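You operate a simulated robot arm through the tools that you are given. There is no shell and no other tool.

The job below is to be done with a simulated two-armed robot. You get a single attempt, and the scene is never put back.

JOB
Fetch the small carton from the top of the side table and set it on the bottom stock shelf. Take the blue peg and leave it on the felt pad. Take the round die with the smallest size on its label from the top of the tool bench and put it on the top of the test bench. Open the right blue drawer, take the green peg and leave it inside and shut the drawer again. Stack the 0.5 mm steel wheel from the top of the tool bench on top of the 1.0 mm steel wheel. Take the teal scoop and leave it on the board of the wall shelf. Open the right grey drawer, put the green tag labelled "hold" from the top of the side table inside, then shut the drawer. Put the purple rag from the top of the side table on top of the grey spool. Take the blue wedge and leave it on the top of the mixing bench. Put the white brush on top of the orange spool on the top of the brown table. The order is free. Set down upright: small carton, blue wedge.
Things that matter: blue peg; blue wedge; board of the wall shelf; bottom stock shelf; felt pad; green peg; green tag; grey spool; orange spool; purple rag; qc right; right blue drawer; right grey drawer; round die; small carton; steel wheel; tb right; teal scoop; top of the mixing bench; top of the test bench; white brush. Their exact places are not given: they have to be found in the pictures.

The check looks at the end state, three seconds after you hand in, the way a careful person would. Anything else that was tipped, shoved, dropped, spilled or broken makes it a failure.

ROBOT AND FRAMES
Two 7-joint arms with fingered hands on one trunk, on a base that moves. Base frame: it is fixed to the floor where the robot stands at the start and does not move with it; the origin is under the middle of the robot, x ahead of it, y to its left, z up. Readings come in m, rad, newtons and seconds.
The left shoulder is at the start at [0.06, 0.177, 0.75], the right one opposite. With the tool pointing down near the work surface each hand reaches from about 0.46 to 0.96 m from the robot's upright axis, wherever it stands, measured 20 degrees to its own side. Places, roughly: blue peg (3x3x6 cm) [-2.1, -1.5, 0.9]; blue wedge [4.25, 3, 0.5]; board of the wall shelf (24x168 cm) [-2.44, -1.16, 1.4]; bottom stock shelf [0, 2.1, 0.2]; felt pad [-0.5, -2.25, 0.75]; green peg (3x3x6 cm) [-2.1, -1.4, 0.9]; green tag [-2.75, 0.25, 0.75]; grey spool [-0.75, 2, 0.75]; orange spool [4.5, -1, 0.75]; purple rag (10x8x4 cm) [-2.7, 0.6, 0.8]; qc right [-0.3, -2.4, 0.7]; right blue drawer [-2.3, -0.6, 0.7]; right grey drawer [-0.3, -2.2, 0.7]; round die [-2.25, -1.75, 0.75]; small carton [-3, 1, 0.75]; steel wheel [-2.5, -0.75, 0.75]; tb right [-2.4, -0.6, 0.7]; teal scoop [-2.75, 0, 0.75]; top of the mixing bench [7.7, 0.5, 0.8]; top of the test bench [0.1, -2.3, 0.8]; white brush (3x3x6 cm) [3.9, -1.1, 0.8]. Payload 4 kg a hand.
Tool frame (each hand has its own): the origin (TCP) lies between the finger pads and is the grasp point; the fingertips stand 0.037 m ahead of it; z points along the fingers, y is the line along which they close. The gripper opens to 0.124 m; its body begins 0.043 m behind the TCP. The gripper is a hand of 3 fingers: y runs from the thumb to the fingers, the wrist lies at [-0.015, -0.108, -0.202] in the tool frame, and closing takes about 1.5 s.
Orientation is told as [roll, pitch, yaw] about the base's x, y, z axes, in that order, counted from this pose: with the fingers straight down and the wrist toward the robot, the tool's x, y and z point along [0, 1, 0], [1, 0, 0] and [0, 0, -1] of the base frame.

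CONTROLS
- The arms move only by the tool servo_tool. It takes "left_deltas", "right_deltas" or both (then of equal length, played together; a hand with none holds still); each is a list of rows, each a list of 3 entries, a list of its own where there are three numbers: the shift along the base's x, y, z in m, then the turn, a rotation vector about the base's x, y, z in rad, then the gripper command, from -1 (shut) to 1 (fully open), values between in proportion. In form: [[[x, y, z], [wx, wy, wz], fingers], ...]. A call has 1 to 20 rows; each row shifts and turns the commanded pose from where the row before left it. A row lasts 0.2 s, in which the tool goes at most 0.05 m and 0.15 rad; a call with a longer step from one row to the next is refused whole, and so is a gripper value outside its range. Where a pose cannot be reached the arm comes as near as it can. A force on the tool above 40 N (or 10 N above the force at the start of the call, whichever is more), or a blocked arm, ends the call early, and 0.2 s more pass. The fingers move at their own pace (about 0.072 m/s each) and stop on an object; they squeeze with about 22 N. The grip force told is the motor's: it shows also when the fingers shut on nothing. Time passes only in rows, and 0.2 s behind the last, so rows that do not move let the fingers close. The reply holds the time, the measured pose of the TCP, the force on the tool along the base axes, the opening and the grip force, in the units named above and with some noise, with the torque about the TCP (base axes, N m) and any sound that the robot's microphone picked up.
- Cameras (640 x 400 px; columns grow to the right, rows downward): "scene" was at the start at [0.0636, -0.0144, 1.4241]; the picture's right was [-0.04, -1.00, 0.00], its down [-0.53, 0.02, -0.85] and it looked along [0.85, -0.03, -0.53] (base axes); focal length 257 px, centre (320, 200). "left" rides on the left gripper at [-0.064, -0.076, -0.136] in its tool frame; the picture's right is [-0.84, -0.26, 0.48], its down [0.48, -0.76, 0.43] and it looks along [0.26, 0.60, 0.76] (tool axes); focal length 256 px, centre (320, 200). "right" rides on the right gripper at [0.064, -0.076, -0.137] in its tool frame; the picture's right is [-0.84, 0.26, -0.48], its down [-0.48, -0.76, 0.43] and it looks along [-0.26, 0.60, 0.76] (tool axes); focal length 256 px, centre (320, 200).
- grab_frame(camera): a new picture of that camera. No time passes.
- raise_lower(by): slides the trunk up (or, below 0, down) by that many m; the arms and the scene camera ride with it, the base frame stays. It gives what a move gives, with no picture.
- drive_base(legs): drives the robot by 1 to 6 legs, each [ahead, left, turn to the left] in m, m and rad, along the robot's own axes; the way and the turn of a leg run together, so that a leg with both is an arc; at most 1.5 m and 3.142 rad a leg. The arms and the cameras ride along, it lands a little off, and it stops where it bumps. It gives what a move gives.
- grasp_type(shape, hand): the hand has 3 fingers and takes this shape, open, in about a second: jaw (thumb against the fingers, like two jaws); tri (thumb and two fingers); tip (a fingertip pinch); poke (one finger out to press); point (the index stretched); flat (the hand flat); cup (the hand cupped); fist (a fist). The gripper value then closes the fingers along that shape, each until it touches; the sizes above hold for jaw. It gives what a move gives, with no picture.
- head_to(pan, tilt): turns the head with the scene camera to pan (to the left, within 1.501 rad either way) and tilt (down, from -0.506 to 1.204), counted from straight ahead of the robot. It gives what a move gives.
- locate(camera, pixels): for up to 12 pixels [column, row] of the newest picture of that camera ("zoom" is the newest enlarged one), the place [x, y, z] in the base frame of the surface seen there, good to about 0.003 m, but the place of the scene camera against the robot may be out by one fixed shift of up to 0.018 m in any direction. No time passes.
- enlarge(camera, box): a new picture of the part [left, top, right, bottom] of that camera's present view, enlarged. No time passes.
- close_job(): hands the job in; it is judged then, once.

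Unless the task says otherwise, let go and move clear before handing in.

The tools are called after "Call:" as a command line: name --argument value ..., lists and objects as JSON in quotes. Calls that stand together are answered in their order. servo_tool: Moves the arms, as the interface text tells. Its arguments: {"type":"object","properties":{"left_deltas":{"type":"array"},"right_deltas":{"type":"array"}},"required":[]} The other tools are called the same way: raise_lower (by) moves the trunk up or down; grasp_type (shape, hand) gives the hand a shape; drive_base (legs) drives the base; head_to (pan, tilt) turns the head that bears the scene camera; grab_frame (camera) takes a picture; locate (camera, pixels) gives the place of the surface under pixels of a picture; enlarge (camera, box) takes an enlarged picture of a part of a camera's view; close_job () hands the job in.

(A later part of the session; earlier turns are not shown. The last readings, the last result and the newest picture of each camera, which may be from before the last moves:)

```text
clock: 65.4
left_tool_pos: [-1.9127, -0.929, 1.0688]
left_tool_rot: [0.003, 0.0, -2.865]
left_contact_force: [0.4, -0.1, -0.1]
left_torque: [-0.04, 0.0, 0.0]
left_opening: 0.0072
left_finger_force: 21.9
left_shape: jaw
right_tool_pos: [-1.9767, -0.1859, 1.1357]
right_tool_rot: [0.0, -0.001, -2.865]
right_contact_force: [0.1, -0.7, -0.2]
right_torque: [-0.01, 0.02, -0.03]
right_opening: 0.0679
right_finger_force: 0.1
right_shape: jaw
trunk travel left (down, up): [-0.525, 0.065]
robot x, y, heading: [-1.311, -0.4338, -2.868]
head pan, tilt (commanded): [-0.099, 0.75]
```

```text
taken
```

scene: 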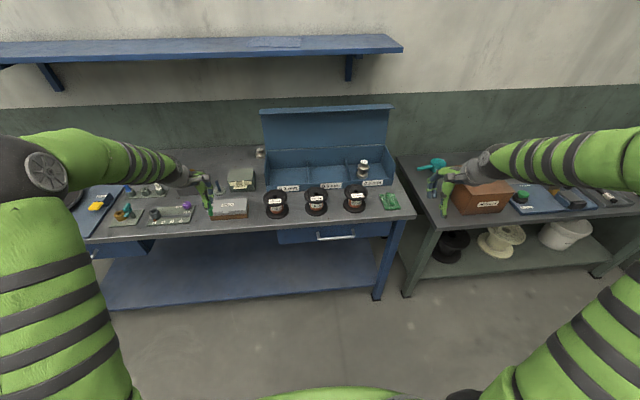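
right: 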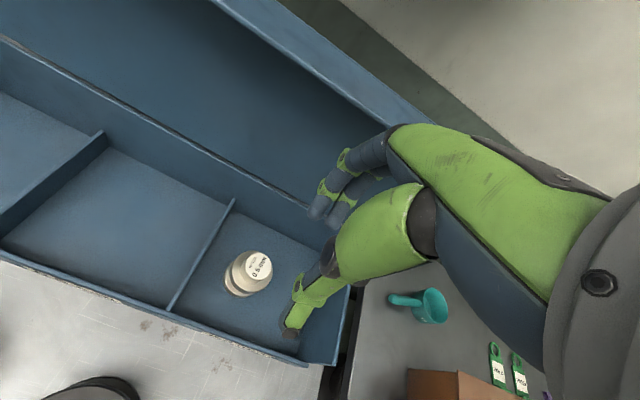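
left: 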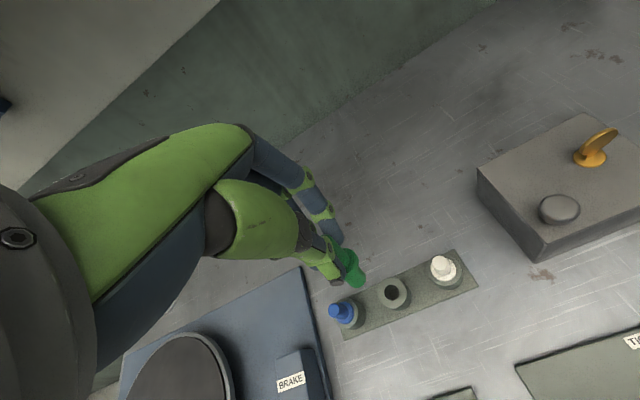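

I stand at depth 1.38, about u -0.06, and the handle shows at (318-355, 237). I'll turn the right hand so its fingers point at the drawer, moving it down in front of the handle.

Call:
servo_tool --right_deltas '[[[0.00636, -0.0223, -0.0316], [-0.0359, 0.126, 0], 0.0], [[0.00636, -0.0223, -0.0316], [-0.0359, 0.126, 0], 0.0], [[0.00636, -0.0223, -0.0316], [-0.0359, 0.126, 0], 0.0], [[0.00636, -0.0223, -0.0316], [-0.0359, 0.126, 0], 0.0], [[0.00636, -0.0223, -0.0316], [-0.0359, 0.126, 0], 0.0], [[0.00636, -0.0223, -0.0316], [-0.0359, 0.126, 0], 0.0], [[0.00636, -0.0223, -0.0316], [-0.0359, 0.126, 0], 0.0], [[0.00636, -0.0223, -0.0316], [-0.0359, 0.126, 0], 0.0], [[0.00636, -0.0223, -0.0316], [-0.0359, 0.126, 0], 0.0], [[0.00636, -0.0223, -0.0316], [-0.0359, 0.126, 0], 0.0], [[0.00636, -0.0223, -0.0316], [-0.0359, 0.126, 0], 0.0], [[0.00636, -0.0223, -0.0316], [-0.0359, 0.126, 0], 0.0]]'

Call:
grab_frame --camera "right"

Call:
grab_frame --camera "scene"

```text
clock: 68.0
left_tool_pos: [-1.9133, -0.9271, 1.0682]
left_tool_rot: [0.001, -0.001, -2.863]
left_contact_force: [0.7, 0.4, -0.5]
left_torque: [0.04, -0.01, -0.01]
left_opening: 0.0073
left_finger_force: 21.6
left_shape: jaw
right_tool_pos: [-1.8995, -0.4522, 0.7554]
right_tool_rot: [3.045, -1.566, 0.374]
right_contact_force: [-0.1, 0.2, -0.1]
right_torque: [0.02, 0.03, 0.04]
right_opening: 0.0622
right_finger_force: 0.1
right_shape: jaw
trunk travel left (down, up): [-0.525, 0.065]
robot x, y, heading: [-1.3093, -0.4315, -2.865]
head pan, tilt (commanded): [-0.099, 0.75]
```

```text
taken
```

right: 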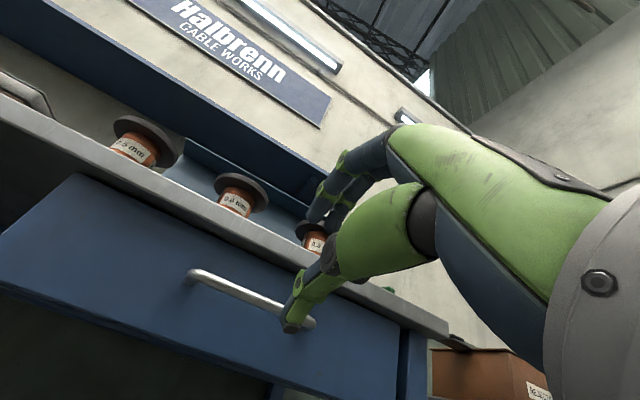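

```text
taken
```

scene: 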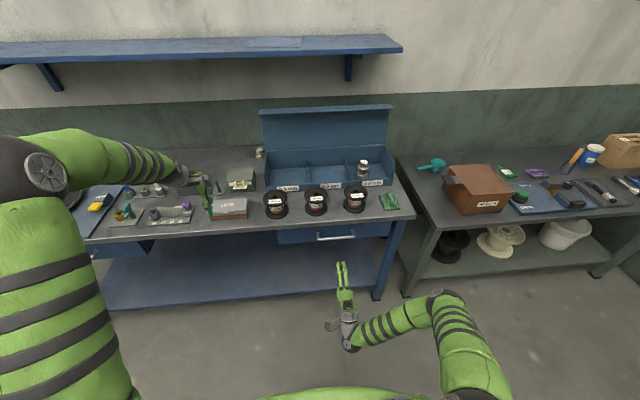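

The hand points at the drawer; the handle bar shows at right-camera (190-315, 272-322). I'll locate it with the hand camera.

Call:
locate --camera "right" --pixels '[[195, 278], [215, 281], [240, 292], [265, 303], [282, 310], [191, 274], [230, 310], [200, 330], [230, 260], [300, 322], [150, 250], [330, 340]]'

Call:
enlarge --camera "right" --box '[170, 240, 330, 340]'

```text
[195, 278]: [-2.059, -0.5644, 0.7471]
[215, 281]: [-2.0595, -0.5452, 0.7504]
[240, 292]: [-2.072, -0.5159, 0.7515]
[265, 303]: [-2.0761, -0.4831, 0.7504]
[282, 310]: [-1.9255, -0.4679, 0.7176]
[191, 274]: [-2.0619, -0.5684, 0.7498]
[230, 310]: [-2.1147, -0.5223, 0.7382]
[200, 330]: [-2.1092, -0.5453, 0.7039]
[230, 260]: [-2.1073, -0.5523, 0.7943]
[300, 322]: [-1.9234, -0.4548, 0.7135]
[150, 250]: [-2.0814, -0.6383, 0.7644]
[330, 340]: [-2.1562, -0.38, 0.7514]
```

```text
4.00 times, centred on (250, 290) of right
```

zoom: 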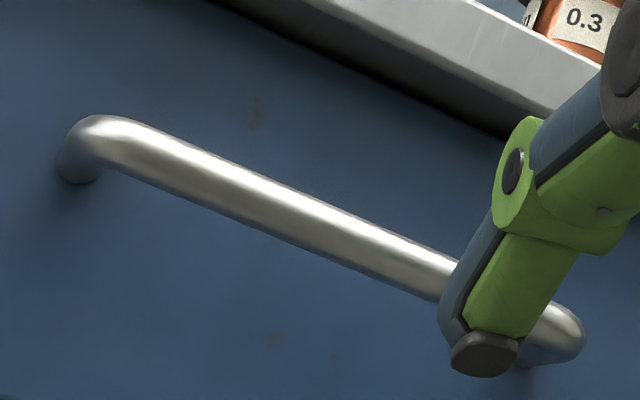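

The bar's centre is at depth 2.138, z 0.750, and the drawer face is at 2.177. I'll move forward so the fingers straddle the bar, then close.

Call:
servo_tool --right_deltas '[[[-0.043, -0.01225, -0.0013], [0, 0, 0], 0.0], [[-0.043, -0.01225, -0.0013], [0, 0, 0], 0.0], [[-0.043, -0.01225, -0.0013], [0, 0, 0], 0.0], [[-0.043, -0.01225, -0.0013], [0, 0, 0], 0.0], [[0, 0, 0], [0, 0, 0], -0.6], [[0, 0, 0], [0, 0, 0], -1], [[0, 0, 0], [0, 0, 0], -1], [[0, 0, 0], [0, 0, 0], -1], [[0, 0, 0], [0, 0, 0], -1]]'

Call:
grab_frame --camera "right"

```text
clock: 70.0
left_tool_pos: [-1.9142, -0.9293, 1.0701]
left_tool_rot: [0.003, 0.002, -2.863]
left_contact_force: [0.0, 0.2, 0.9]
left_torque: [0.01, 0.03, 0.01]
left_opening: 0.007
left_finger_force: 22.3
left_shape: jaw
right_tool_pos: [-2.0712, -0.5025, 0.7498]
right_tool_rot: [0.523, -1.57, 2.897]
right_contact_force: [0.0, -0.5, -13.2]
right_torque: [-0.03, -0.07, 0.02]
right_opening: 0.0086
right_finger_force: 21.3
right_shape: jaw
trunk travel left (down, up): [-0.525, 0.065]
robot x, y, heading: [-1.3125, -0.4308, -2.866]
head pan, tilt (commanded): [-0.099, 0.75]
```

```text
taken
```

right: 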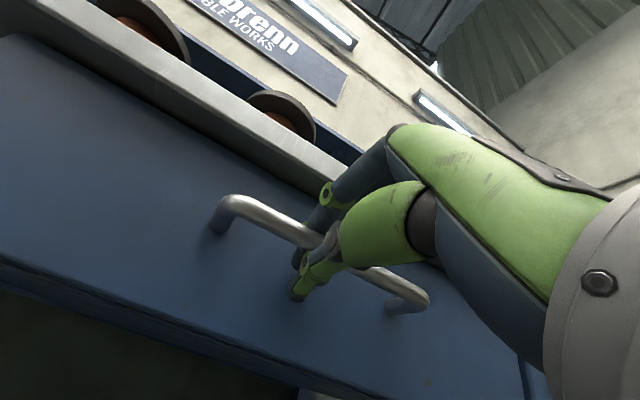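

The bar is gripped (opening 0.009, 21 N). I'll ease the hand down 2 mm and pull the drawer open by backing the base.

Call:
servo_tool --right_deltas '[[[0, 0, -0.002], [0, 0, 0], -1]]'

Call:
drive_base --legs '[[-0.25, 0, 0]]'

Call:
grab_frame --camera "scene"

```text
clock: 70.4
left_tool_pos: [-1.9135, -0.9285, 1.0683]
left_tool_rot: [0.003, 0.001, -2.864]
left_contact_force: [-0.6, 0.6, -0.4]
left_torque: [0.01, -0.01, -0.01]
left_opening: 0.0073
left_finger_force: 21.9
left_shape: jaw
right_tool_pos: [-2.0718, -0.5031, 0.7491]
right_tool_rot: [1.805, -1.57, 1.615]
right_contact_force: [1.5, 0.1, -7.8]
right_torque: [-0.08, -0.04, 0.0]
right_opening: 0.0081
right_finger_force: 21.9
right_shape: jaw
trunk travel left (down, up): [-0.525, 0.065]
robot x, y, heading: [-1.3132, -0.431, -2.866]
head pan, tilt (commanded): [-0.099, 0.75]
```

```text
clock: 72.2
left_tool_pos: [-1.6741, -0.8588, 1.0684]
left_tool_rot: [0.001, 0.002, -2.867]
left_contact_force: [0.1, 0.5, -0.5]
left_torque: [-0.01, 0.03, 0.02]
left_opening: 0.0072
left_finger_force: 22.3
left_shape: jaw
right_tool_pos: [-1.8296, -0.4314, 0.7498]
right_tool_rot: [1.405, -1.57, 2.013]
right_contact_force: [1.1, -5.9, -11.6]
right_torque: [0.02, -0.08, 0.02]
right_opening: 0.0078
right_finger_force: 22.1
right_shape: jaw
trunk travel left (down, up): [-0.525, 0.065]
robot x, y, heading: [-1.0738, -0.3663, -2.868]
head pan, tilt (commanded): [-0.099, 0.75]
```

```text
taken
```

scene: 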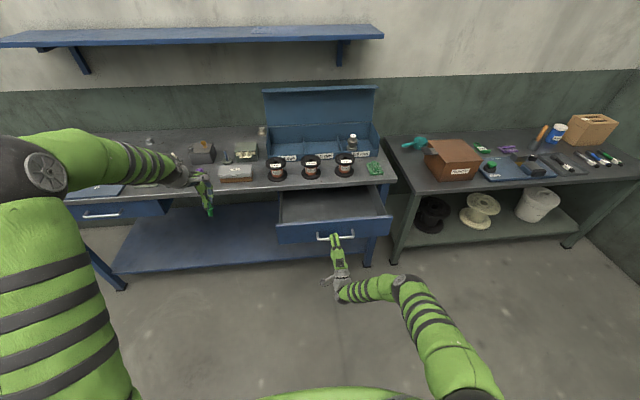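

The drawer is open about 0.25 m (282-390, 188-240). I'll let go of the handle, back the right hand off and move it aside to the right.

Call:
servo_tool --right_deltas '[[[0, 0, 0], [0, 0, 0], -0.5], [[0, 0, 0], [0, 0, 0], 0.0], [[0, 0, 0], [0, 0, 0], 0.2], [[0.04, 0.0115, 0], [0, 0, 0], 0.2], [[0.04, 0.0115, 0], [0, 0, 0], 0.2], [[0.03, 0.009, 0], [0, 0, 0], 0.2], [[-0.012, 0.042, 0], [0, 0, 0], 0.2], [[-0.012, 0.042, 0], [0, 0, 0], 0.2], [[-0.012, 0.042, 0], [0, 0, 0], 0.2], [[-0.012, 0.042, 0], [0, 0, 0], 0.2], [[-0.012, 0.042, 0], [0, 0, 0], 0.2], [[-0.012, 0.042, 0], [0, 0, 0], 0.2], [[-0.012, 0.042, 0], [0, 0, 0], 0.2], [[-0.012, 0.042, 0], [0, 0, 0], 0.2]]'

Call:
grab_frame --camera "scene"

Call:
enlarge --camera "scene" --box '[240, 170, 420, 282]'

Call:
locate --camera "scene" --pixels '[[283, 225], [385, 217], [335, 205], [335, 222], [290, 200], [380, 200], [300, 210], [370, 210], [335, 238], [280, 193]]'

```text
clock: 75.2
left_tool_pos: [-1.6745, -0.8576, 1.0691]
left_tool_rot: [0.004, 0.0, -2.868]
left_contact_force: [0.0, -0.2, 0.6]
left_torque: [0.01, 0.0, -0.01]
left_opening: 0.007
left_finger_force: 22.2
left_shape: jaw
right_tool_pos: [-1.8174, -0.0638, 0.7494]
right_tool_rot: [1.701, -1.57, 1.716]
right_contact_force: [-0.1, 0.7, -0.7]
right_torque: [0.04, 0.0, 0.0]
right_opening: 0.0739
right_finger_force: 0.0
right_shape: jaw
trunk travel left (down, up): [-0.525, 0.065]
robot x, y, heading: [-1.0712, -0.3676, -2.865]
head pan, tilt (commanded): [-0.099, 0.75]
```

```text
taken
```

scene: 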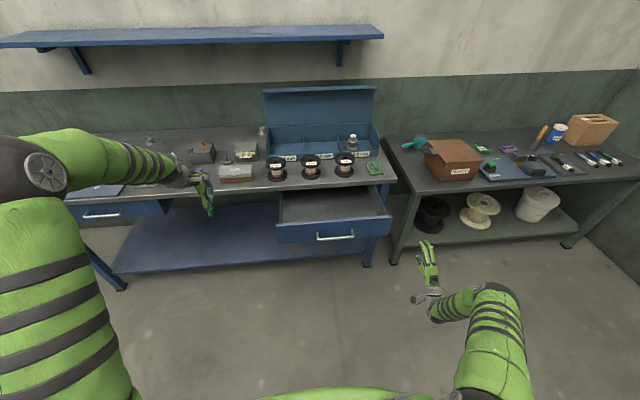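

```text
3.56 times, centred on (330, 226) of scene
```

zoom: 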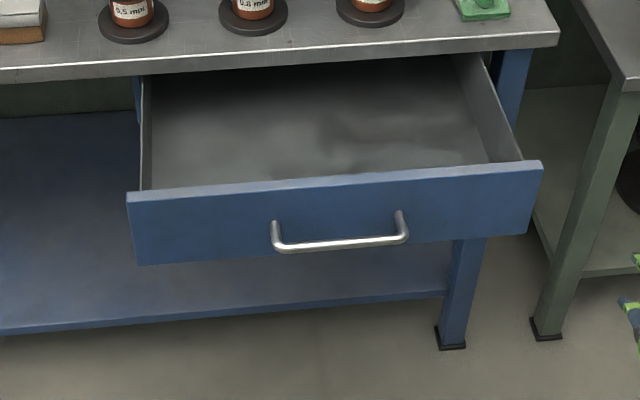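

```text
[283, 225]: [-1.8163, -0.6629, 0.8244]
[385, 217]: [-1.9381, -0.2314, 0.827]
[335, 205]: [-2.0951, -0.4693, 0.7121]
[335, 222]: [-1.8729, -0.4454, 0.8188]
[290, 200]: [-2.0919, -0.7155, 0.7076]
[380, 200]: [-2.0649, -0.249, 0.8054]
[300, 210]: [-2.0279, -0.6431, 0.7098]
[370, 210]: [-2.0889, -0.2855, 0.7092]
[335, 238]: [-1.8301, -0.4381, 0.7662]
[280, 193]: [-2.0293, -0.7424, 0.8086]
```

The drawer interior floor is at z about 0.70, its rim at 0.815, spanning u -0.13 to 0.30. I'll drive 0.2 m forward and then bring the left hand with the peg over it.

Call:
drive_base --legs '[[0.2, -0.08, 0]]'

Call:
servo_tool --left_deltas '[[[-0.0115, 0.0404, 0], [0, 0, 0], -1], [[-0.0115, 0.0404, 0], [0, 0, 0], -1], [[-0.0115, 0.0404, 0], [0, 0, 0], -1], [[-0.0115, 0.0404, 0], [0, 0, 0], -1], [[-0.0115, 0.0404, 0], [0, 0, 0], -1], [[-0.0115, 0.0404, 0], [0, 0, 0], -1], [[-0.0115, 0.0404, 0], [0, 0, 0], -1]]'

Call:
grab_frame --camera "left"

Call:
grab_frame --camera "scene"

```text
clock: 76.9
left_tool_pos: [-1.8879, -0.8349, 1.0703]
left_tool_rot: [0.003, 0.001, -2.866]
left_contact_force: [-1.0, 0.1, 0.4]
left_torque: [0.0, -0.01, 0.0]
left_opening: 0.0071
left_finger_force: 21.7
left_shape: jaw
right_tool_pos: [-2.0299, -0.0424, 0.7485]
right_tool_rot: [1.218, -1.57, 2.201]
right_contact_force: [0.7, -0.3, -1.0]
right_torque: [0.01, 0.01, 0.01]
right_opening: 0.0744
right_finger_force: 0.1
right_shape: jaw
trunk travel left (down, up): [-0.525, 0.065]
robot x, y, heading: [-1.2884, -0.3418, -2.865]
head pan, tilt (commanded): [-0.099, 0.75]
```

```text
clock: 78.5
left_tool_pos: [-1.9673, -0.5537, 1.0698]
left_tool_rot: [0.003, 0.002, -2.867]
left_contact_force: [0.1, 0.1, 0.0]
left_torque: [-0.04, -0.01, -0.02]
left_opening: 0.0069
left_finger_force: 22.3
left_shape: jaw
right_tool_pos: [-2.0294, -0.0396, 0.7492]
right_tool_rot: [1.583, -1.57, 1.835]
right_contact_force: [-0.4, -0.5, -1.4]
right_torque: [-0.02, 0.0, 0.0]
right_opening: 0.0741
right_finger_force: 0.2
right_shape: jaw
trunk travel left (down, up): [-0.525, 0.065]
robot x, y, heading: [-1.2833, -0.3402, -2.865]
head pan, tilt (commanded): [-0.099, 0.75]
```

```text
taken
```

left: 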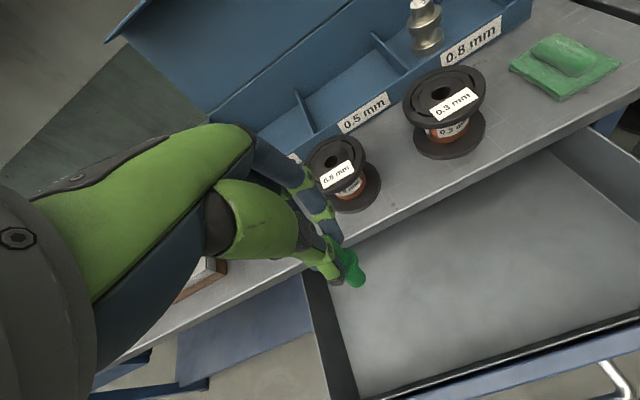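

```text
taken
```

scene: 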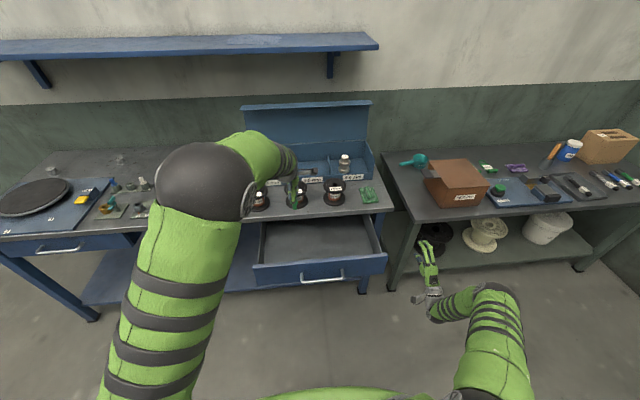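

The peg is over the left part of the open drawer. I'll shift it 6 cm right and lower it into the drawer.

Call:
servo_tool --left_deltas '[[[-0.0082, 0.029, 0], [0, 0, 0], -1], [[-0.0082, 0.029, 0], [0, 0, 0], -1], [[0, 0, -0.045], [0, 0, 0], -1], [[0, 0, -0.045], [0, 0, 0], -1], [[0, 0, -0.045], [0, 0, 0], -1], [[0, 0, -0.045], [0, 0, 0], -1], [[0, 0, -0.045], [0, 0, 0], -1], [[0, 0, -0.045], [0, 0, 0], -1], [[0, 0, -0.005], [0, 0, 0], -1]]'

Call:
grab_frame --camera "left"

```text
clock: 80.5
left_tool_pos: [-1.9841, -0.4938, 0.7942]
left_tool_rot: [0.002, 0.001, -2.868]
left_contact_force: [0.6, 0.2, 0.2]
left_torque: [-0.01, -0.01, 0.01]
left_opening: 0.0068
left_finger_force: 22.1
left_shape: jaw
right_tool_pos: [-2.0298, -0.0413, 0.7498]
right_tool_rot: [1.615, -1.569, 1.803]
right_contact_force: [0.6, -0.3, -0.8]
right_torque: [0.01, -0.01, 0.01]
right_opening: 0.074
right_finger_force: 0.1
right_shape: jaw
trunk travel left (down, up): [-0.525, 0.065]
robot x, y, heading: [-1.2873, -0.3432, -2.868]
head pan, tilt (commanded): [-0.099, 0.75]
```

```text
taken
```

left: 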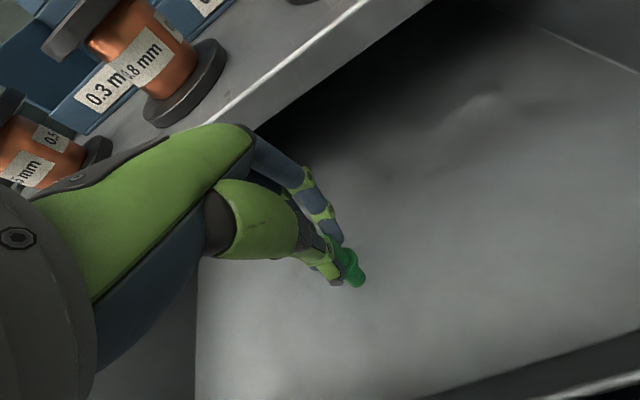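

The peg is inside the drawer, just above the floor. I'll measure the floor height near it.

Call:
locate --camera "left" --pixels '[[380, 290], [400, 260], [355, 285], [358, 270], [350, 250], [300, 340]]'

```text
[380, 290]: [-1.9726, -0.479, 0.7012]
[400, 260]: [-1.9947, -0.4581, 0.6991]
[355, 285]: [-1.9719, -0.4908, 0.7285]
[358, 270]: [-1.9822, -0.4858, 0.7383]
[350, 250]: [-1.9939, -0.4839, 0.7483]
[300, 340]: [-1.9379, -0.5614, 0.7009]
```

The floor is at z 0.7005 and the peg's lower end about 0.72. I'll lower slowly until it touches, then release.

Call:
servo_tool --left_deltas '[[[0, 0, -0.008], [0, 0, 0], -1], [[0, 0, -0.004], [0, 0, 0], -1], [[0, 0, -0.003], [0, 0, 0], -1], [[0, 0, -0.003], [0, 0, 0], -1], [[0, 0, 0], [0, 0, 0], -1]]'

```text
clock: 81.7
left_tool_pos: [-1.983, -0.4931, 0.777]
left_tool_rot: [0.0, 0.0, -2.868]
left_contact_force: [0.2, -0.5, 0.2]
left_torque: [-0.03, 0.03, -0.01]
left_opening: 0.0067
left_finger_force: 22.0
left_shape: jaw
right_tool_pos: [-2.0308, -0.0413, 0.7495]
right_tool_rot: [1.649, -1.57, 1.767]
right_contact_force: [-0.4, 0.1, -0.2]
right_torque: [-0.02, 0.01, -0.01]
right_opening: 0.0738
right_finger_force: 0.0
right_shape: jaw
trunk travel left (down, up): [-0.525, 0.065]
robot x, y, heading: [-1.2816, -0.3465, -2.865]
head pan, tilt (commanded): [-0.099, 0.75]
```

Call:
servo_tool --left_deltas '[[[0, 0, -0.003], [0, 0, 0], -1], [[0, 0, -0.002], [0, 0, 0], -1], [[0, 0, 0], [0, 0, 0], -1]]'

Call:
enlarge --camera "left" --box '[310, 220, 406, 280]'

```text
clock: 82.5
left_tool_pos: [-1.9837, -0.4948, 0.7742]
left_tool_rot: [0.003, -0.004, -2.868]
left_contact_force: [-0.3, -0.1, 16.4]
left_torque: [0.0, -0.01, -0.03]
left_opening: 0.0067
left_finger_force: 22.0
left_shape: jaw
right_tool_pos: [-2.0307, -0.0405, 0.7496]
right_tool_rot: [2.179, -1.569, 1.236]
right_contact_force: [0.0, 0.3, -0.1]
right_torque: [-0.02, -0.03, -0.01]
right_opening: 0.0741
right_finger_force: 0.1
right_shape: jaw
trunk travel left (down, up): [-0.525, 0.065]
robot x, y, heading: [-1.2821, -0.3407, -2.868]
head pan, tilt (commanded): [-0.099, 0.75]
```

```text
6.67 times, centred on (358, 250) of left
```

zoom: 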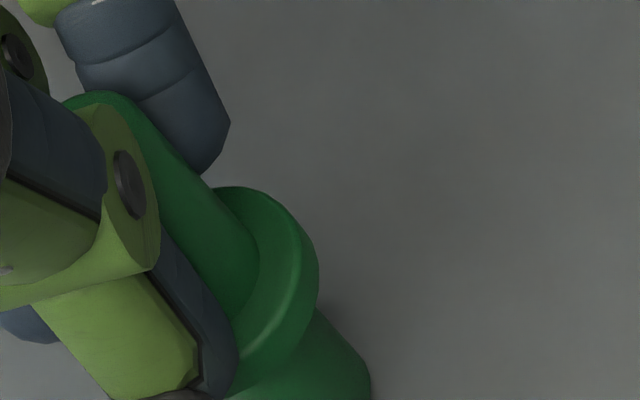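

The peg is on the floor (16 N upward). I'll ease up, open slowly and raise the hand.

Call:
servo_tool --left_deltas '[[[0, 0, 0.002], [0, 0, 0], -1], [[0, 0, 0], [0, 0, 0], -0.8], [[0, 0, 0], [0, 0, 0], -0.6], [[0, 0, 0], [0, 0, 0], -0.3], [[0, 0, 0], [0, 0, 0], 0.0], [[0, 0, 0], [0, 0, 0], 0.0], [[0, 0, 0.03], [0, 0, 0], 0.0], [[0, 0, 0.045], [0, 0, 0], 0.0], [[0, 0, 0.045], [0, 0, 0], 0.0], [[0, 0, 0.045], [0, 0, 0], 0.0], [[0, 0, 0.045], [0, 0, 0], 0.0], [[0, 0, 0.045], [0, 0, 0], 0.0]]'

Call:
grab_frame --camera "left"

```text
clock: 85.1
left_tool_pos: [-1.9826, -0.4935, 1.0289]
left_tool_rot: [0.003, 0.0, -2.867]
left_contact_force: [-0.4, -0.2, 0.4]
left_torque: [0.02, -0.02, -0.02]
left_opening: 0.0621
left_finger_force: 0.1
left_shape: jaw
right_tool_pos: [-2.029, -0.042, 0.7488]
right_tool_rot: [1.828, -1.568, 1.588]
right_contact_force: [0.2, -0.1, 0.6]
right_torque: [0.0, 0.03, -0.02]
right_opening: 0.0742
right_finger_force: 0.2
right_shape: jaw
trunk travel left (down, up): [-0.525, 0.065]
robot x, y, heading: [-1.2851, -0.3405, -2.869]
head pan, tilt (commanded): [-0.099, 0.75]
```

```text
taken
```

left: 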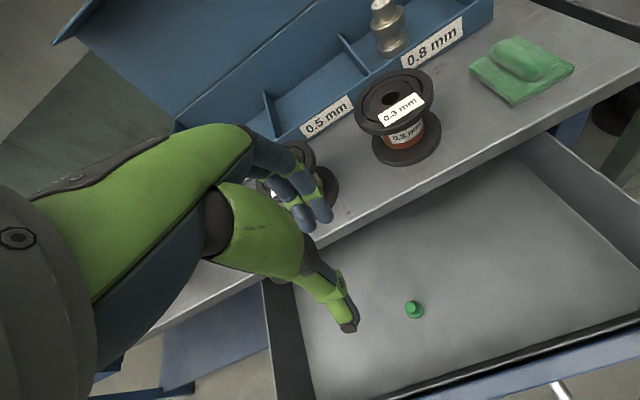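

The green peg stands in the drawer at (413,310). I'll back off a little and bring the right hand back in front of the handle to push the drawer shut.

Call:
drive_base --legs '[[-0.11, 0, 0]]'

Call:
servo_tool --right_deltas '[[[0.03, 0.0086, 0], [0, 0, 0], 0.0], [[0.03, 0.0086, 0], [0, 0, 0], 0.0], [[0.0118, -0.0414, 0], [0, 0, 0], 0.0], [[0.0118, -0.0414, 0], [0, 0, 0], 0.0], [[0.0118, -0.0414, 0], [0, 0, 0], 0.0], [[0.0118, -0.0414, 0], [0, 0, 0], 0.0], [[0.0118, -0.0414, 0], [0, 0, 0], 0.0], [[0.0118, -0.0414, 0], [0, 0, 0], 0.0], [[0.0118, -0.0414, 0], [0, 0, 0], 0.0], [[0.0118, -0.0414, 0], [0, 0, 0], 0.0], [[0.0118, -0.0414, 0], [0, 0, 0], 0.0], [[0.0118, -0.0414, 0], [0, 0, 0], 0.0]]'

Call:
grab_frame --camera "right"

Call:
locate --camera "right" --pixels '[[195, 278], [215, 281], [240, 292], [265, 303]]'

```text
clock: 86.3
left_tool_pos: [-1.8758, -0.4638, 1.03]
left_tool_rot: [0.001, 0.0, -2.867]
left_contact_force: [0.4, -0.3, 0.9]
left_torque: [0.01, -0.01, -0.01]
left_opening: 0.0617
left_finger_force: 0.1
left_shape: jaw
right_tool_pos: [-1.9239, -0.0106, 0.7514]
right_tool_rot: [2.235, -1.57, 1.186]
right_contact_force: [-0.1, -0.6, 0.2]
right_torque: [0.01, -0.03, 0.01]
right_opening: 0.0739
right_finger_force: 0.1
right_shape: jaw
trunk travel left (down, up): [-0.525, 0.065]
robot x, y, heading: [-1.1757, -0.3106, -2.871]
head pan, tilt (commanded): [-0.099, 0.75]
```

```text
clock: 88.9
left_tool_pos: [-1.876, -0.4643, 1.0288]
left_tool_rot: [0.001, -0.001, -2.869]
left_contact_force: [-0.8, 0.3, 0.2]
left_torque: [0.02, -0.03, 0.01]
left_opening: 0.0617
left_finger_force: 0.1
left_shape: jaw
right_tool_pos: [-1.7445, -0.4091, 0.7483]
right_tool_rot: [1.712, -1.569, 1.709]
right_contact_force: [0.6, -0.6, -0.2]
right_torque: [-0.03, 0.01, -0.03]
right_opening: 0.0624
right_finger_force: 0.1
right_shape: jaw
trunk travel left (down, up): [-0.525, 0.065]
robot x, y, heading: [-1.1731, -0.3097, -2.865]
head pan, tilt (commanded): [-0.099, 0.75]
```

```text
taken
```

right: 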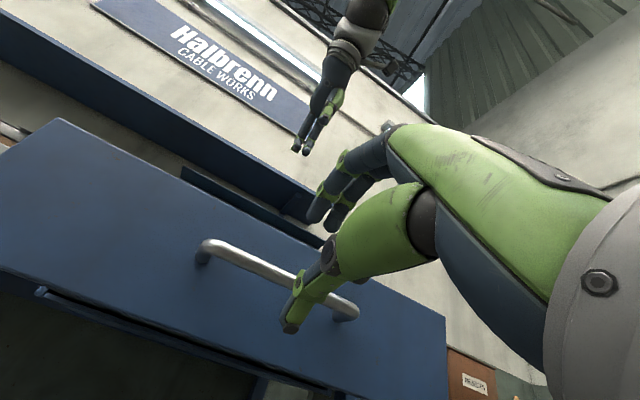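

```text
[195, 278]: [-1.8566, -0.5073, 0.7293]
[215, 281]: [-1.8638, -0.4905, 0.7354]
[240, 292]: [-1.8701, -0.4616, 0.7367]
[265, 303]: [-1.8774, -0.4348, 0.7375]
```

The handle bar shows at (200-355, 243-318). I'll locate it in this picture and grip it again.

Call:
locate --camera "right" --pixels '[[215, 246], [240, 256], [260, 266], [280, 276], [335, 303], [345, 308]]'

```text
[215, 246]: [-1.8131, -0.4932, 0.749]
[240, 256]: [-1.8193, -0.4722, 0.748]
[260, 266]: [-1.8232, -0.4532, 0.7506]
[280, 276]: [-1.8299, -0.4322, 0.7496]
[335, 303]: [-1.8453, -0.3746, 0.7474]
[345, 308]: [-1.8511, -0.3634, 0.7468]
```

The bar is at depth about 1.884, z 0.749. I'll move in, grip it, and push the drawer back in with small steps.

Call:
servo_tool --right_deltas '[[[-0.0418, -0.0119, 0.0005], [0, 0, 0], 0.0], [[-0.0418, -0.0119, 0.0005], [0, 0, 0], 0.0], [[0, 0, 0], [0, 0, 0], -0.6], [[0, 0, 0], [0, 0, 0], -1], [[0, 0, 0], [0, 0, 0], -1], [[0, 0, 0], [0, 0, 0], -1], [[0, 0, 0], [0, 0, 0], -1]]'

Call:
servo_tool --right_deltas '[[[-0.025, -0.00712, 0], [0, 0, 0], -1], [[-0.025, -0.00712, 0], [0, 0, 0], -1], [[-0.025, -0.00712, 0], [0, 0, 0], -1], [[-0.025, -0.00712, 0], [0, 0, 0], -1], [[-0.025, -0.00712, 0], [0, 0, 0], -1], [[-0.025, -0.00712, 0], [0, 0, 0], -1], [[-0.025, -0.00712, 0], [0, 0, 0], -1], [[-0.025, -0.00712, 0], [0, 0, 0], -1], [[-0.02, -0.0057, 0], [0, 0, 0], -1]]'

Call:
grab_frame --camera "scene"

```text
clock: 90.5
left_tool_pos: [-1.8766, -0.4646, 1.0295]
left_tool_rot: [0.001, 0.002, -2.866]
left_contact_force: [0.2, 0.9, 0.5]
left_torque: [0.02, 0.01, 0.01]
left_opening: 0.0615
left_finger_force: 0.1
left_shape: jaw
right_tool_pos: [-1.8287, -0.433, 0.7491]
right_tool_rot: [0.365, -1.568, 3.052]
right_contact_force: [-0.3, 0.9, -12.9]
right_torque: [-0.07, -0.08, -0.03]
right_opening: 0.0079
right_finger_force: 21.8
right_shape: jaw
trunk travel left (down, up): [-0.525, 0.065]
robot x, y, heading: [-1.1758, -0.3094, -2.869]
head pan, tilt (commanded): [-0.099, 0.75]
```

```text
clock: 91.9
left_tool_pos: [-1.8769, -0.464, 1.0284]
left_tool_rot: [0.002, 0.001, -2.865]
left_contact_force: [0.8, 0.5, 0.0]
left_torque: [-0.04, 0.03, -0.02]
left_opening: 0.0618
left_finger_force: 0.0
left_shape: jaw
right_tool_pos: [-1.967, -0.472, 0.7534]
right_tool_rot: [0.057, -1.541, -2.912]
right_contact_force: [0.1, 0.0, -26.1]
right_torque: [0.1, -0.17, 0.0]
right_opening: 0.012
right_finger_force: 22.0
right_shape: jaw
right hand out of reach, approached as far as the arm can: row 5, 6, 7
trunk travel left (down, up): [-0.525, 0.065]
robot x, y, heading: [-1.1797, -0.3127, -2.868]
head pan, tilt (commanded): [-0.099, 0.75]
stopped in row 7 (right hand): the force on the tool passed its limit at 47 N (the readings are from after the stop); the commanded pose is now the measured one
```

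```text
taken
```

scene: 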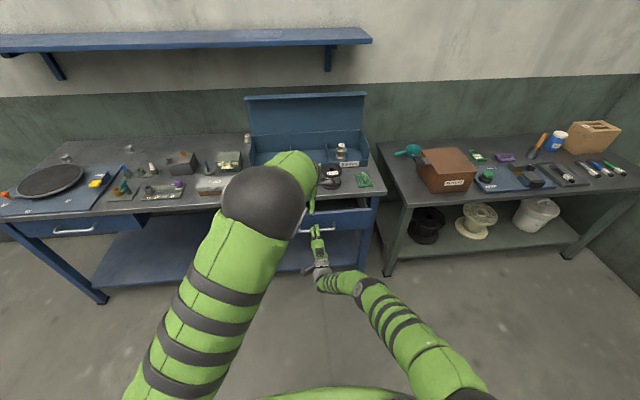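

The arm ran out of reach with about 0.11 m left to close. I'll ease the grip's vertical load and drive the base forward 0.1 m while holding the handle, then finish with a guarded push.

Call:
servo_tool --right_deltas '[[[0.003, 0.001, -0.004], [0, 0, 0], -1], [[0, 0, 0], [0, 0, 0], -1]]'

Call:
drive_base --legs '[[0.095, 0, 0]]'

Call:
grab_frame --camera "right"

```text
clock: 92.5
left_tool_pos: [-1.8788, -0.4645, 1.0273]
left_tool_rot: [0.001, 0.002, -2.864]
left_contact_force: [0.0, 0.1, -0.5]
left_torque: [0.05, 0.01, -0.02]
left_opening: 0.0616
left_finger_force: 0.0
left_shape: jaw
right_tool_pos: [-1.9652, -0.4708, 0.7533]
right_tool_rot: [0.07, -1.55, -2.928]
right_contact_force: [1.6, -1.1, -25.1]
right_torque: [0.04, -0.12, -0.02]
right_opening: 0.0118
right_finger_force: 22.2
right_shape: jaw
trunk travel left (down, up): [-0.525, 0.065]
robot x, y, heading: [-1.1757, -0.3097, -2.867]
head pan, tilt (commanded): [-0.099, 0.75]
```

```text
clock: 93.7
left_tool_pos: [-1.9704, -0.4917, 1.0265]
left_tool_rot: [0.002, 0.003, -2.865]
left_contact_force: [0.6, 1.1, -0.6]
left_torque: [0.02, 0.01, -0.01]
left_opening: 0.0616
left_finger_force: 0.1
left_shape: jaw
right_tool_pos: [-2.0585, -0.4972, 0.7533]
right_tool_rot: [0.052, -1.549, -2.909]
right_contact_force: [1.8, -5.6, -27.5]
right_torque: [0.06, -0.12, 0.05]
right_opening: 0.0125
right_finger_force: 21.9
right_shape: jaw
trunk travel left (down, up): [-0.525, 0.065]
robot x, y, heading: [-1.2667, -0.3372, -2.866]
head pan, tilt (commanded): [-0.099, 0.75]
```

```text
taken
```

right: 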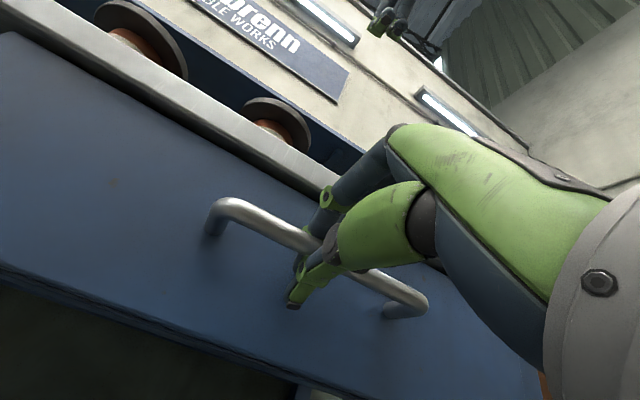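

The drawer is nearly shut (depth 2.117 against 2.131). I'll release the handle, back the hand off, move the base nearer and give a guarded push on the drawer face.

Call:
servo_tool --right_deltas '[[[0, 0, 0], [0, 0, 0], -0.5], [[0, 0, 0], [0, 0, 0], 0.0], [[0, 0, 0], [0, 0, 0], 0.1], [[0.04, 0.0115, 0], [0, 0, 0], 0.1], [[0.04, 0.0115, 0], [0, 0, 0], 0.1], [[0.03, 0.0085, 0], [0, 0, 0], 0.1]]'

Call:
drive_base --legs '[[0.08, 0, 0]]'

Call:
grab_frame --camera "right"

Call:
grab_frame --camera "scene"

```text
clock: 95.0
left_tool_pos: [-1.9677, -0.4913, 1.0287]
left_tool_rot: [0.002, 0.001, -2.864]
left_contact_force: [-0.2, 1.1, -0.1]
left_torque: [0.07, -0.03, 0.01]
left_opening: 0.0618
left_finger_force: 0.0
left_shape: jaw
right_tool_pos: [-1.946, -0.4651, 0.7558]
right_tool_rot: [0.115, -1.554, -2.971]
right_contact_force: [0.0, 0.0, 0.6]
right_torque: [-0.02, 0.01, 0.01]
right_opening: 0.068
right_finger_force: 0.0
right_shape: jaw
trunk travel left (down, up): [-0.525, 0.065]
robot x, y, heading: [-1.2669, -0.3372, -2.87]
head pan, tilt (commanded): [-0.099, 0.75]
```

```text
clock: 96.1
left_tool_pos: [-2.0462, -0.5138, 1.0284]
left_tool_rot: [0.0, 0.001, -2.865]
left_contact_force: [0.0, 0.5, -0.8]
left_torque: [0.0, -0.01, 0.0]
left_opening: 0.0615
left_finger_force: 0.0
left_shape: jaw
right_tool_pos: [-2.0246, -0.4869, 0.7558]
right_tool_rot: [0.072, -1.551, -2.929]
right_contact_force: [-0.6, -1.2, 0.0]
right_torque: [0.02, 0.0, -0.02]
right_opening: 0.068
right_finger_force: 0.1
right_shape: jaw
trunk travel left (down, up): [-0.525, 0.065]
robot x, y, heading: [-1.3445, -0.3633, -2.864]
head pan, tilt (commanded): [-0.099, 0.75]
```

```text
taken
```

right: 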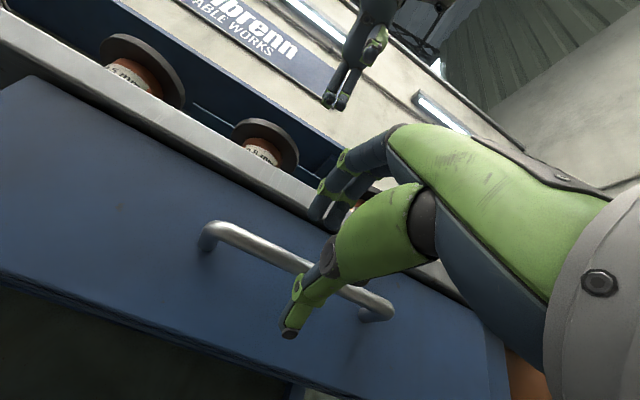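

```text
taken
```

scene: 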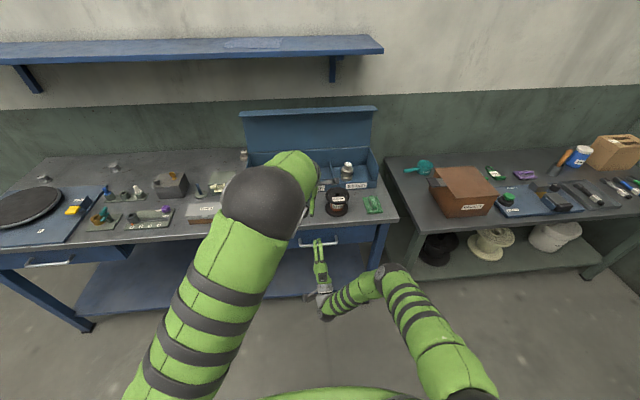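

I'll measure the drawer face and bar now from the hand camera to see how much remains.

Call:
locate --camera "right" --pixels '[[230, 230], [260, 245], [280, 255], [200, 300], [240, 310], [150, 250], [100, 200], [200, 180], [300, 330], [120, 135]]'

```text
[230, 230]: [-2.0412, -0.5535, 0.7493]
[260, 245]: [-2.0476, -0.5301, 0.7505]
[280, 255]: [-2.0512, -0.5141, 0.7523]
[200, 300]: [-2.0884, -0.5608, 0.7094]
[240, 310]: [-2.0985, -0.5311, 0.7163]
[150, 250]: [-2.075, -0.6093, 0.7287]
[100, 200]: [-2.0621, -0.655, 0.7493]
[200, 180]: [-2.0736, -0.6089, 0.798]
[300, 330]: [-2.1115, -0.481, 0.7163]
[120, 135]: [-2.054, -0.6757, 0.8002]
```

About 15 mm remains (face at 2.163, shut at 2.177). I'll push with the open fingers straddling the bar so the tips press the face.

Call:
servo_tool --right_deltas '[[[-0.0327, -0.0093, -0.005], [0, 0, 0], 0.1], [[-0.0096, -0.0027, 0], [0, 0, 0], 0.1], [[-0.0067, -0.0019, 0], [0, 0, 0], 0.1], [[-0.0067, -0.0019, 0], [0, 0, 0], 0.1], [[-0.0048, -0.0014, 0], [0, 0, 0], 0.1]]'

Call:
grab_frame --camera "right"

```text
clock: 97.3
left_tool_pos: [-2.0434, -0.5128, 1.0299]
left_tool_rot: [0.001, 0.001, -2.865]
left_contact_force: [-0.2, 0.7, 0.8]
left_torque: [0.01, 0.02, 0.02]
left_opening: 0.0617
left_finger_force: 0.1
left_shape: jaw
right_tool_pos: [-2.0802, -0.5039, 0.7502]
right_tool_rot: [0.121, -1.553, -2.975]
right_contact_force: [28.5, 10.6, -0.3]
right_torque: [-0.5, 1.24, 0.01]
right_opening: 0.0683
right_finger_force: 0.1
right_shape: jaw
trunk travel left (down, up): [-0.525, 0.065]
robot x, y, heading: [-1.3461, -0.36, -2.868]
head pan, tilt (commanded): [-0.099, 0.75]
```

```text
taken
```

right: 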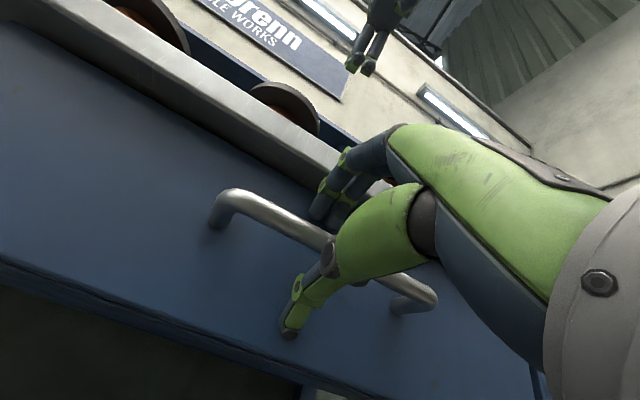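

The push ended at about 30 N with the tips at depth 2.176, so the drawer is shut. I'll back the hand off and confirm the face position.

Call:
servo_tool --right_deltas '[[[0.03, 0.0085, 0], [0, 0, 0], 0.1], [[0.04, 0.0115, 0], [0, 0, 0], 0.1], [[0.04, 0.0115, 0], [0, 0, 0], 0.1]]'

Call:
grab_frame --camera "right"

Call:
locate --camera "right" --pixels '[[200, 300], [240, 310], [180, 220], [150, 280]]'

```text
clock: 98.1
left_tool_pos: [-2.0449, -0.5132, 1.0292]
left_tool_rot: [0.002, -0.001, -2.865]
left_contact_force: [0.4, 0.4, 0.9]
left_torque: [0.04, -0.02, 0.0]
left_opening: 0.0616
left_finger_force: 0.1
left_shape: jaw
right_tool_pos: [-1.975, -0.4716, 0.7519]
right_tool_rot: [0.093, -1.553, -2.951]
right_contact_force: [0.0, -0.1, -0.7]
right_torque: [0.0, 0.0, -0.02]
right_opening: 0.068
right_finger_force: 0.0
right_shape: jaw
trunk travel left (down, up): [-0.525, 0.065]
robot x, y, heading: [-1.348, -0.3595, -2.862]
head pan, tilt (commanded): [-0.099, 0.75]
```

```text
taken
```

right: 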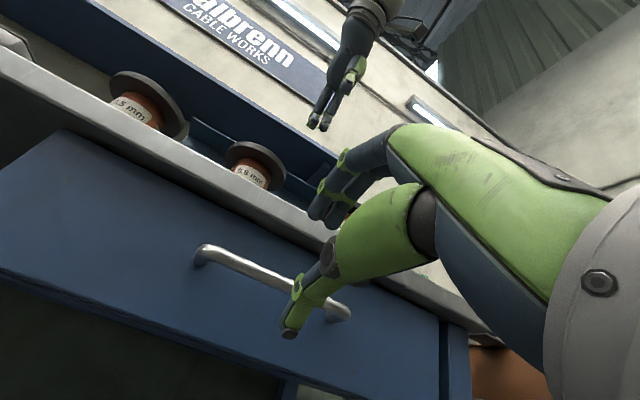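

```text
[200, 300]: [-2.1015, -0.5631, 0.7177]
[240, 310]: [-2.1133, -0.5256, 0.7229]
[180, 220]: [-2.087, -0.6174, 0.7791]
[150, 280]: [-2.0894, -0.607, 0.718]
```

The face is back at 2.176-2.177, so the drawer is shut with the green peg inside. Next is the scoop: I'll raise both hands, tilting the right one about 35° from vertical so it can later reach onto the wall shelf.

Call:
servo_tool --left_deltas '[[[0.01, -0.035, 0.015], [0, 0, 0], 0.0], [[0.01, -0.035, 0.015], [0, 0, 0], 0.0], [[0.01, -0.035, 0.015], [0, 0, 0], 0.0], [[0.01, -0.035, 0.015], [0, 0, 0], 0.0], [[0.01, -0.035, 0.015], [0, 0, 0], 0.0], [[0.01, -0.035, 0.015], [0, 0, 0], 0.0], [[0, 0, 0.0], [0, 0, 0], 0.0], [[0, 0, 0.0], [0, 0, 0], 0.0], [[0, 0, 0], [0, 0, 0], 0.0]]' --right_deltas '[[[0.01, 0.003, 0.045], [0.0375, -0.132, 0], 0.0], [[0.0, 0.0, 0.045], [0.0375, -0.132, 0], 0.0], [[0.0, 0.0, 0.045], [0.0375, -0.132, 0], 0.0], [[0.0, 0.0, 0.045], [0.0375, -0.132, 0], 0.0], [[0.0, 0.0, 0.045], [0.0375, -0.132, 0], 0.0], [[0.0, 0.0, 0.045], [0.0375, -0.132, 0], 0.0], [[0.0, 0.0, 0.045], [0.0375, -0.132, 0], 0.0], [[0.0, 0.0, 0.045], [0, 0, 0], 0.0], [[0.0, 0.0, 0.04], [0, 0, 0], 0.0]]'

Call:
drive_base --legs '[[0.0, -0.4, 0], [0.25, 0, 0]]'

Call:
head_to --pan -0.3 --tilt 0.75

Call:
grab_frame --camera "scene"

Call:
grab_frame --camera "right"

```text
clock: 100.1
left_tool_pos: [-1.9843, -0.7236, 1.1198]
left_tool_rot: [0.002, -0.001, -2.865]
left_contact_force: [0.0, -0.4, -0.6]
left_torque: [-0.01, -0.03, 0.02]
left_opening: 0.0616
left_finger_force: 0.0
left_shape: jaw
right_tool_pos: [-1.9612, -0.4692, 1.1517]
right_tool_rot: [0.009, -0.59, -2.865]
right_contact_force: [-0.1, -0.1, 0.0]
right_torque: [0.03, 0.0, 0.0]
right_opening: 0.0624
right_finger_force: 0.1
right_shape: jaw
trunk travel left (down, up): [-0.525, 0.065]
robot x, y, heading: [-1.3483, -0.3602, -2.862]
head pan, tilt (commanded): [-0.099, 0.75]
```

```text
clock: 104.0
left_tool_pos: [-2.3356, -0.4034, 1.1178]
left_tool_rot: [0.003, 0.003, -2.869]
left_contact_force: [-1.5, -1.0, 0.7]
left_torque: [-0.04, 0.01, 0.0]
left_opening: 0.0615
left_finger_force: 0.1
left_shape: jaw
right_tool_pos: [-2.3136, -0.1504, 1.1509]
right_tool_rot: [0.009, -0.59, -2.867]
right_contact_force: [-0.4, -0.3, -1.2]
right_torque: [0.01, 0.01, -0.02]
right_opening: 0.0621
right_finger_force: 0.0
right_shape: jaw
trunk travel left (down, up): [-0.525, 0.065]
robot x, y, heading: [-1.6923, -0.0422, -2.867]
head pan, tilt (commanded): [-0.099, 0.75]
```

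```text
clock: 104.8
left_tool_pos: [-2.3341, -0.4037, 1.1191]
left_tool_rot: [0.001, 0.002, -2.867]
left_contact_force: [-0.3, -0.4, -0.2]
left_torque: [0.01, 0.01, 0.02]
left_opening: 0.0618
left_finger_force: 0.0
left_shape: jaw
right_tool_pos: [-2.3117, -0.1495, 1.151]
right_tool_rot: [0.009, -0.592, -2.866]
right_contact_force: [-0.4, 0.7, 0.4]
right_torque: [-0.03, 0.02, 0.0]
right_opening: 0.0627
right_finger_force: 0.1
right_shape: jaw
trunk travel left (down, up): [-0.525, 0.065]
robot x, y, heading: [-1.693, -0.0389, -2.87]
head pan, tilt (commanded): [-0.3, 0.75]
```

```text
taken
```

scene: 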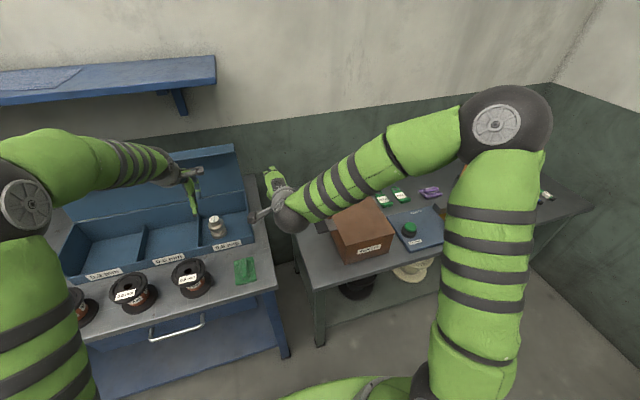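

```text
taken
```

right: 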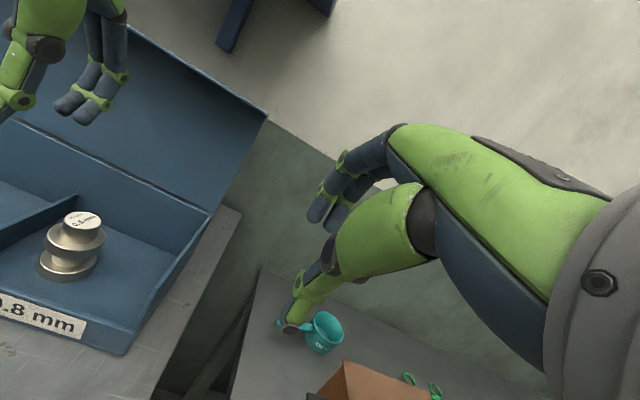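

The scoop shows at (280-345, 310-355) in the right camera. I'll enlarge it and get its places.

Call:
enlarge --camera "right" --box '[260, 300, 388, 380]'

Call:
locate --camera "zoom" --pixels '[[320, 80], [260, 75], [415, 170], [380, 110], [330, 190], [330, 255], [225, 135], [95, 120], [80, 125], [390, 240], [330, 130], [200, 250]]'

```text
5.00 times, centred on (324, 340) of right
```

zoom: 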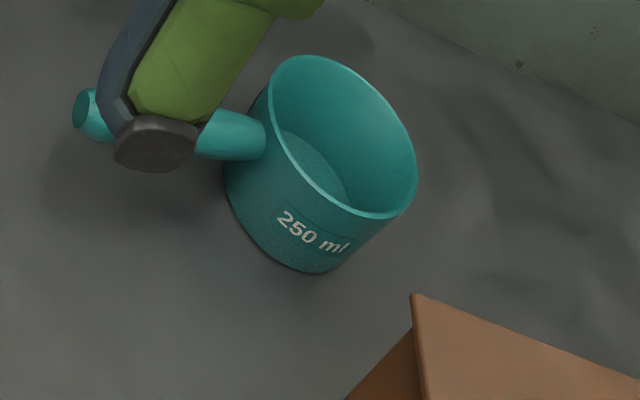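

```text
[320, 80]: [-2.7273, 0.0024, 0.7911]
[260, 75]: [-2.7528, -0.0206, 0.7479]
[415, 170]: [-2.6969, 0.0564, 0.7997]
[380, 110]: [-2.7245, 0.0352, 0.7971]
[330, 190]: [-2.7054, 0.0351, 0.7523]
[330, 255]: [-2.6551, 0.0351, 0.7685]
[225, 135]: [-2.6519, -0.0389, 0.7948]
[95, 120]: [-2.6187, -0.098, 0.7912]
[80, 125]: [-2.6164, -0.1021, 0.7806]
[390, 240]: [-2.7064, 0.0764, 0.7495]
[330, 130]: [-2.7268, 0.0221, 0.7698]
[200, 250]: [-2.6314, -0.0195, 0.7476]
```

The handle runs from (-2.617,-0.101) to the cup at about (-2.652,-0.037), its axis near z 0.785, over a table at 0.7485. I need the rejects box's corners to keep the wrist clear of it.

Call:
enlarge --camera "scene" --box '[270, 160, 430, 260]'

Call:
locate --camera "zoom" --pixels '[[245, 225], [280, 320], [350, 350], [480, 300], [440, 160], [200, 250], [330, 180], [300, 240]]'

Call:
locate --camera "right" --pixels '[[343, 363], [342, 368], [360, 370], [400, 380], [345, 380], [308, 396]]'

```text
4.00 times, centred on (350, 210) of scene
```

zoom: 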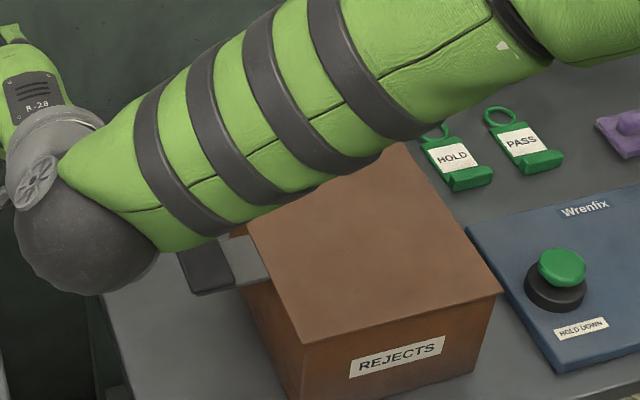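

```text
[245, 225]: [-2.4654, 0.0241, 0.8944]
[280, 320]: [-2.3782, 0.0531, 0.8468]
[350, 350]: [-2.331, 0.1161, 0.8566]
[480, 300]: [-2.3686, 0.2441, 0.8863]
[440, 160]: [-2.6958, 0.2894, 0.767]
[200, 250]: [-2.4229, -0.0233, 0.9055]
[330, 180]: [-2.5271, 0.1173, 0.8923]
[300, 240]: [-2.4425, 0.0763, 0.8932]
```

```text
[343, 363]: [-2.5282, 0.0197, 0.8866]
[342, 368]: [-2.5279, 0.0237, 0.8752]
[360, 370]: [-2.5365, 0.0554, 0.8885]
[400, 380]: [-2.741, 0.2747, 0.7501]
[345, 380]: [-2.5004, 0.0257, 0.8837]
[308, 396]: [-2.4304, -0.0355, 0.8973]
```

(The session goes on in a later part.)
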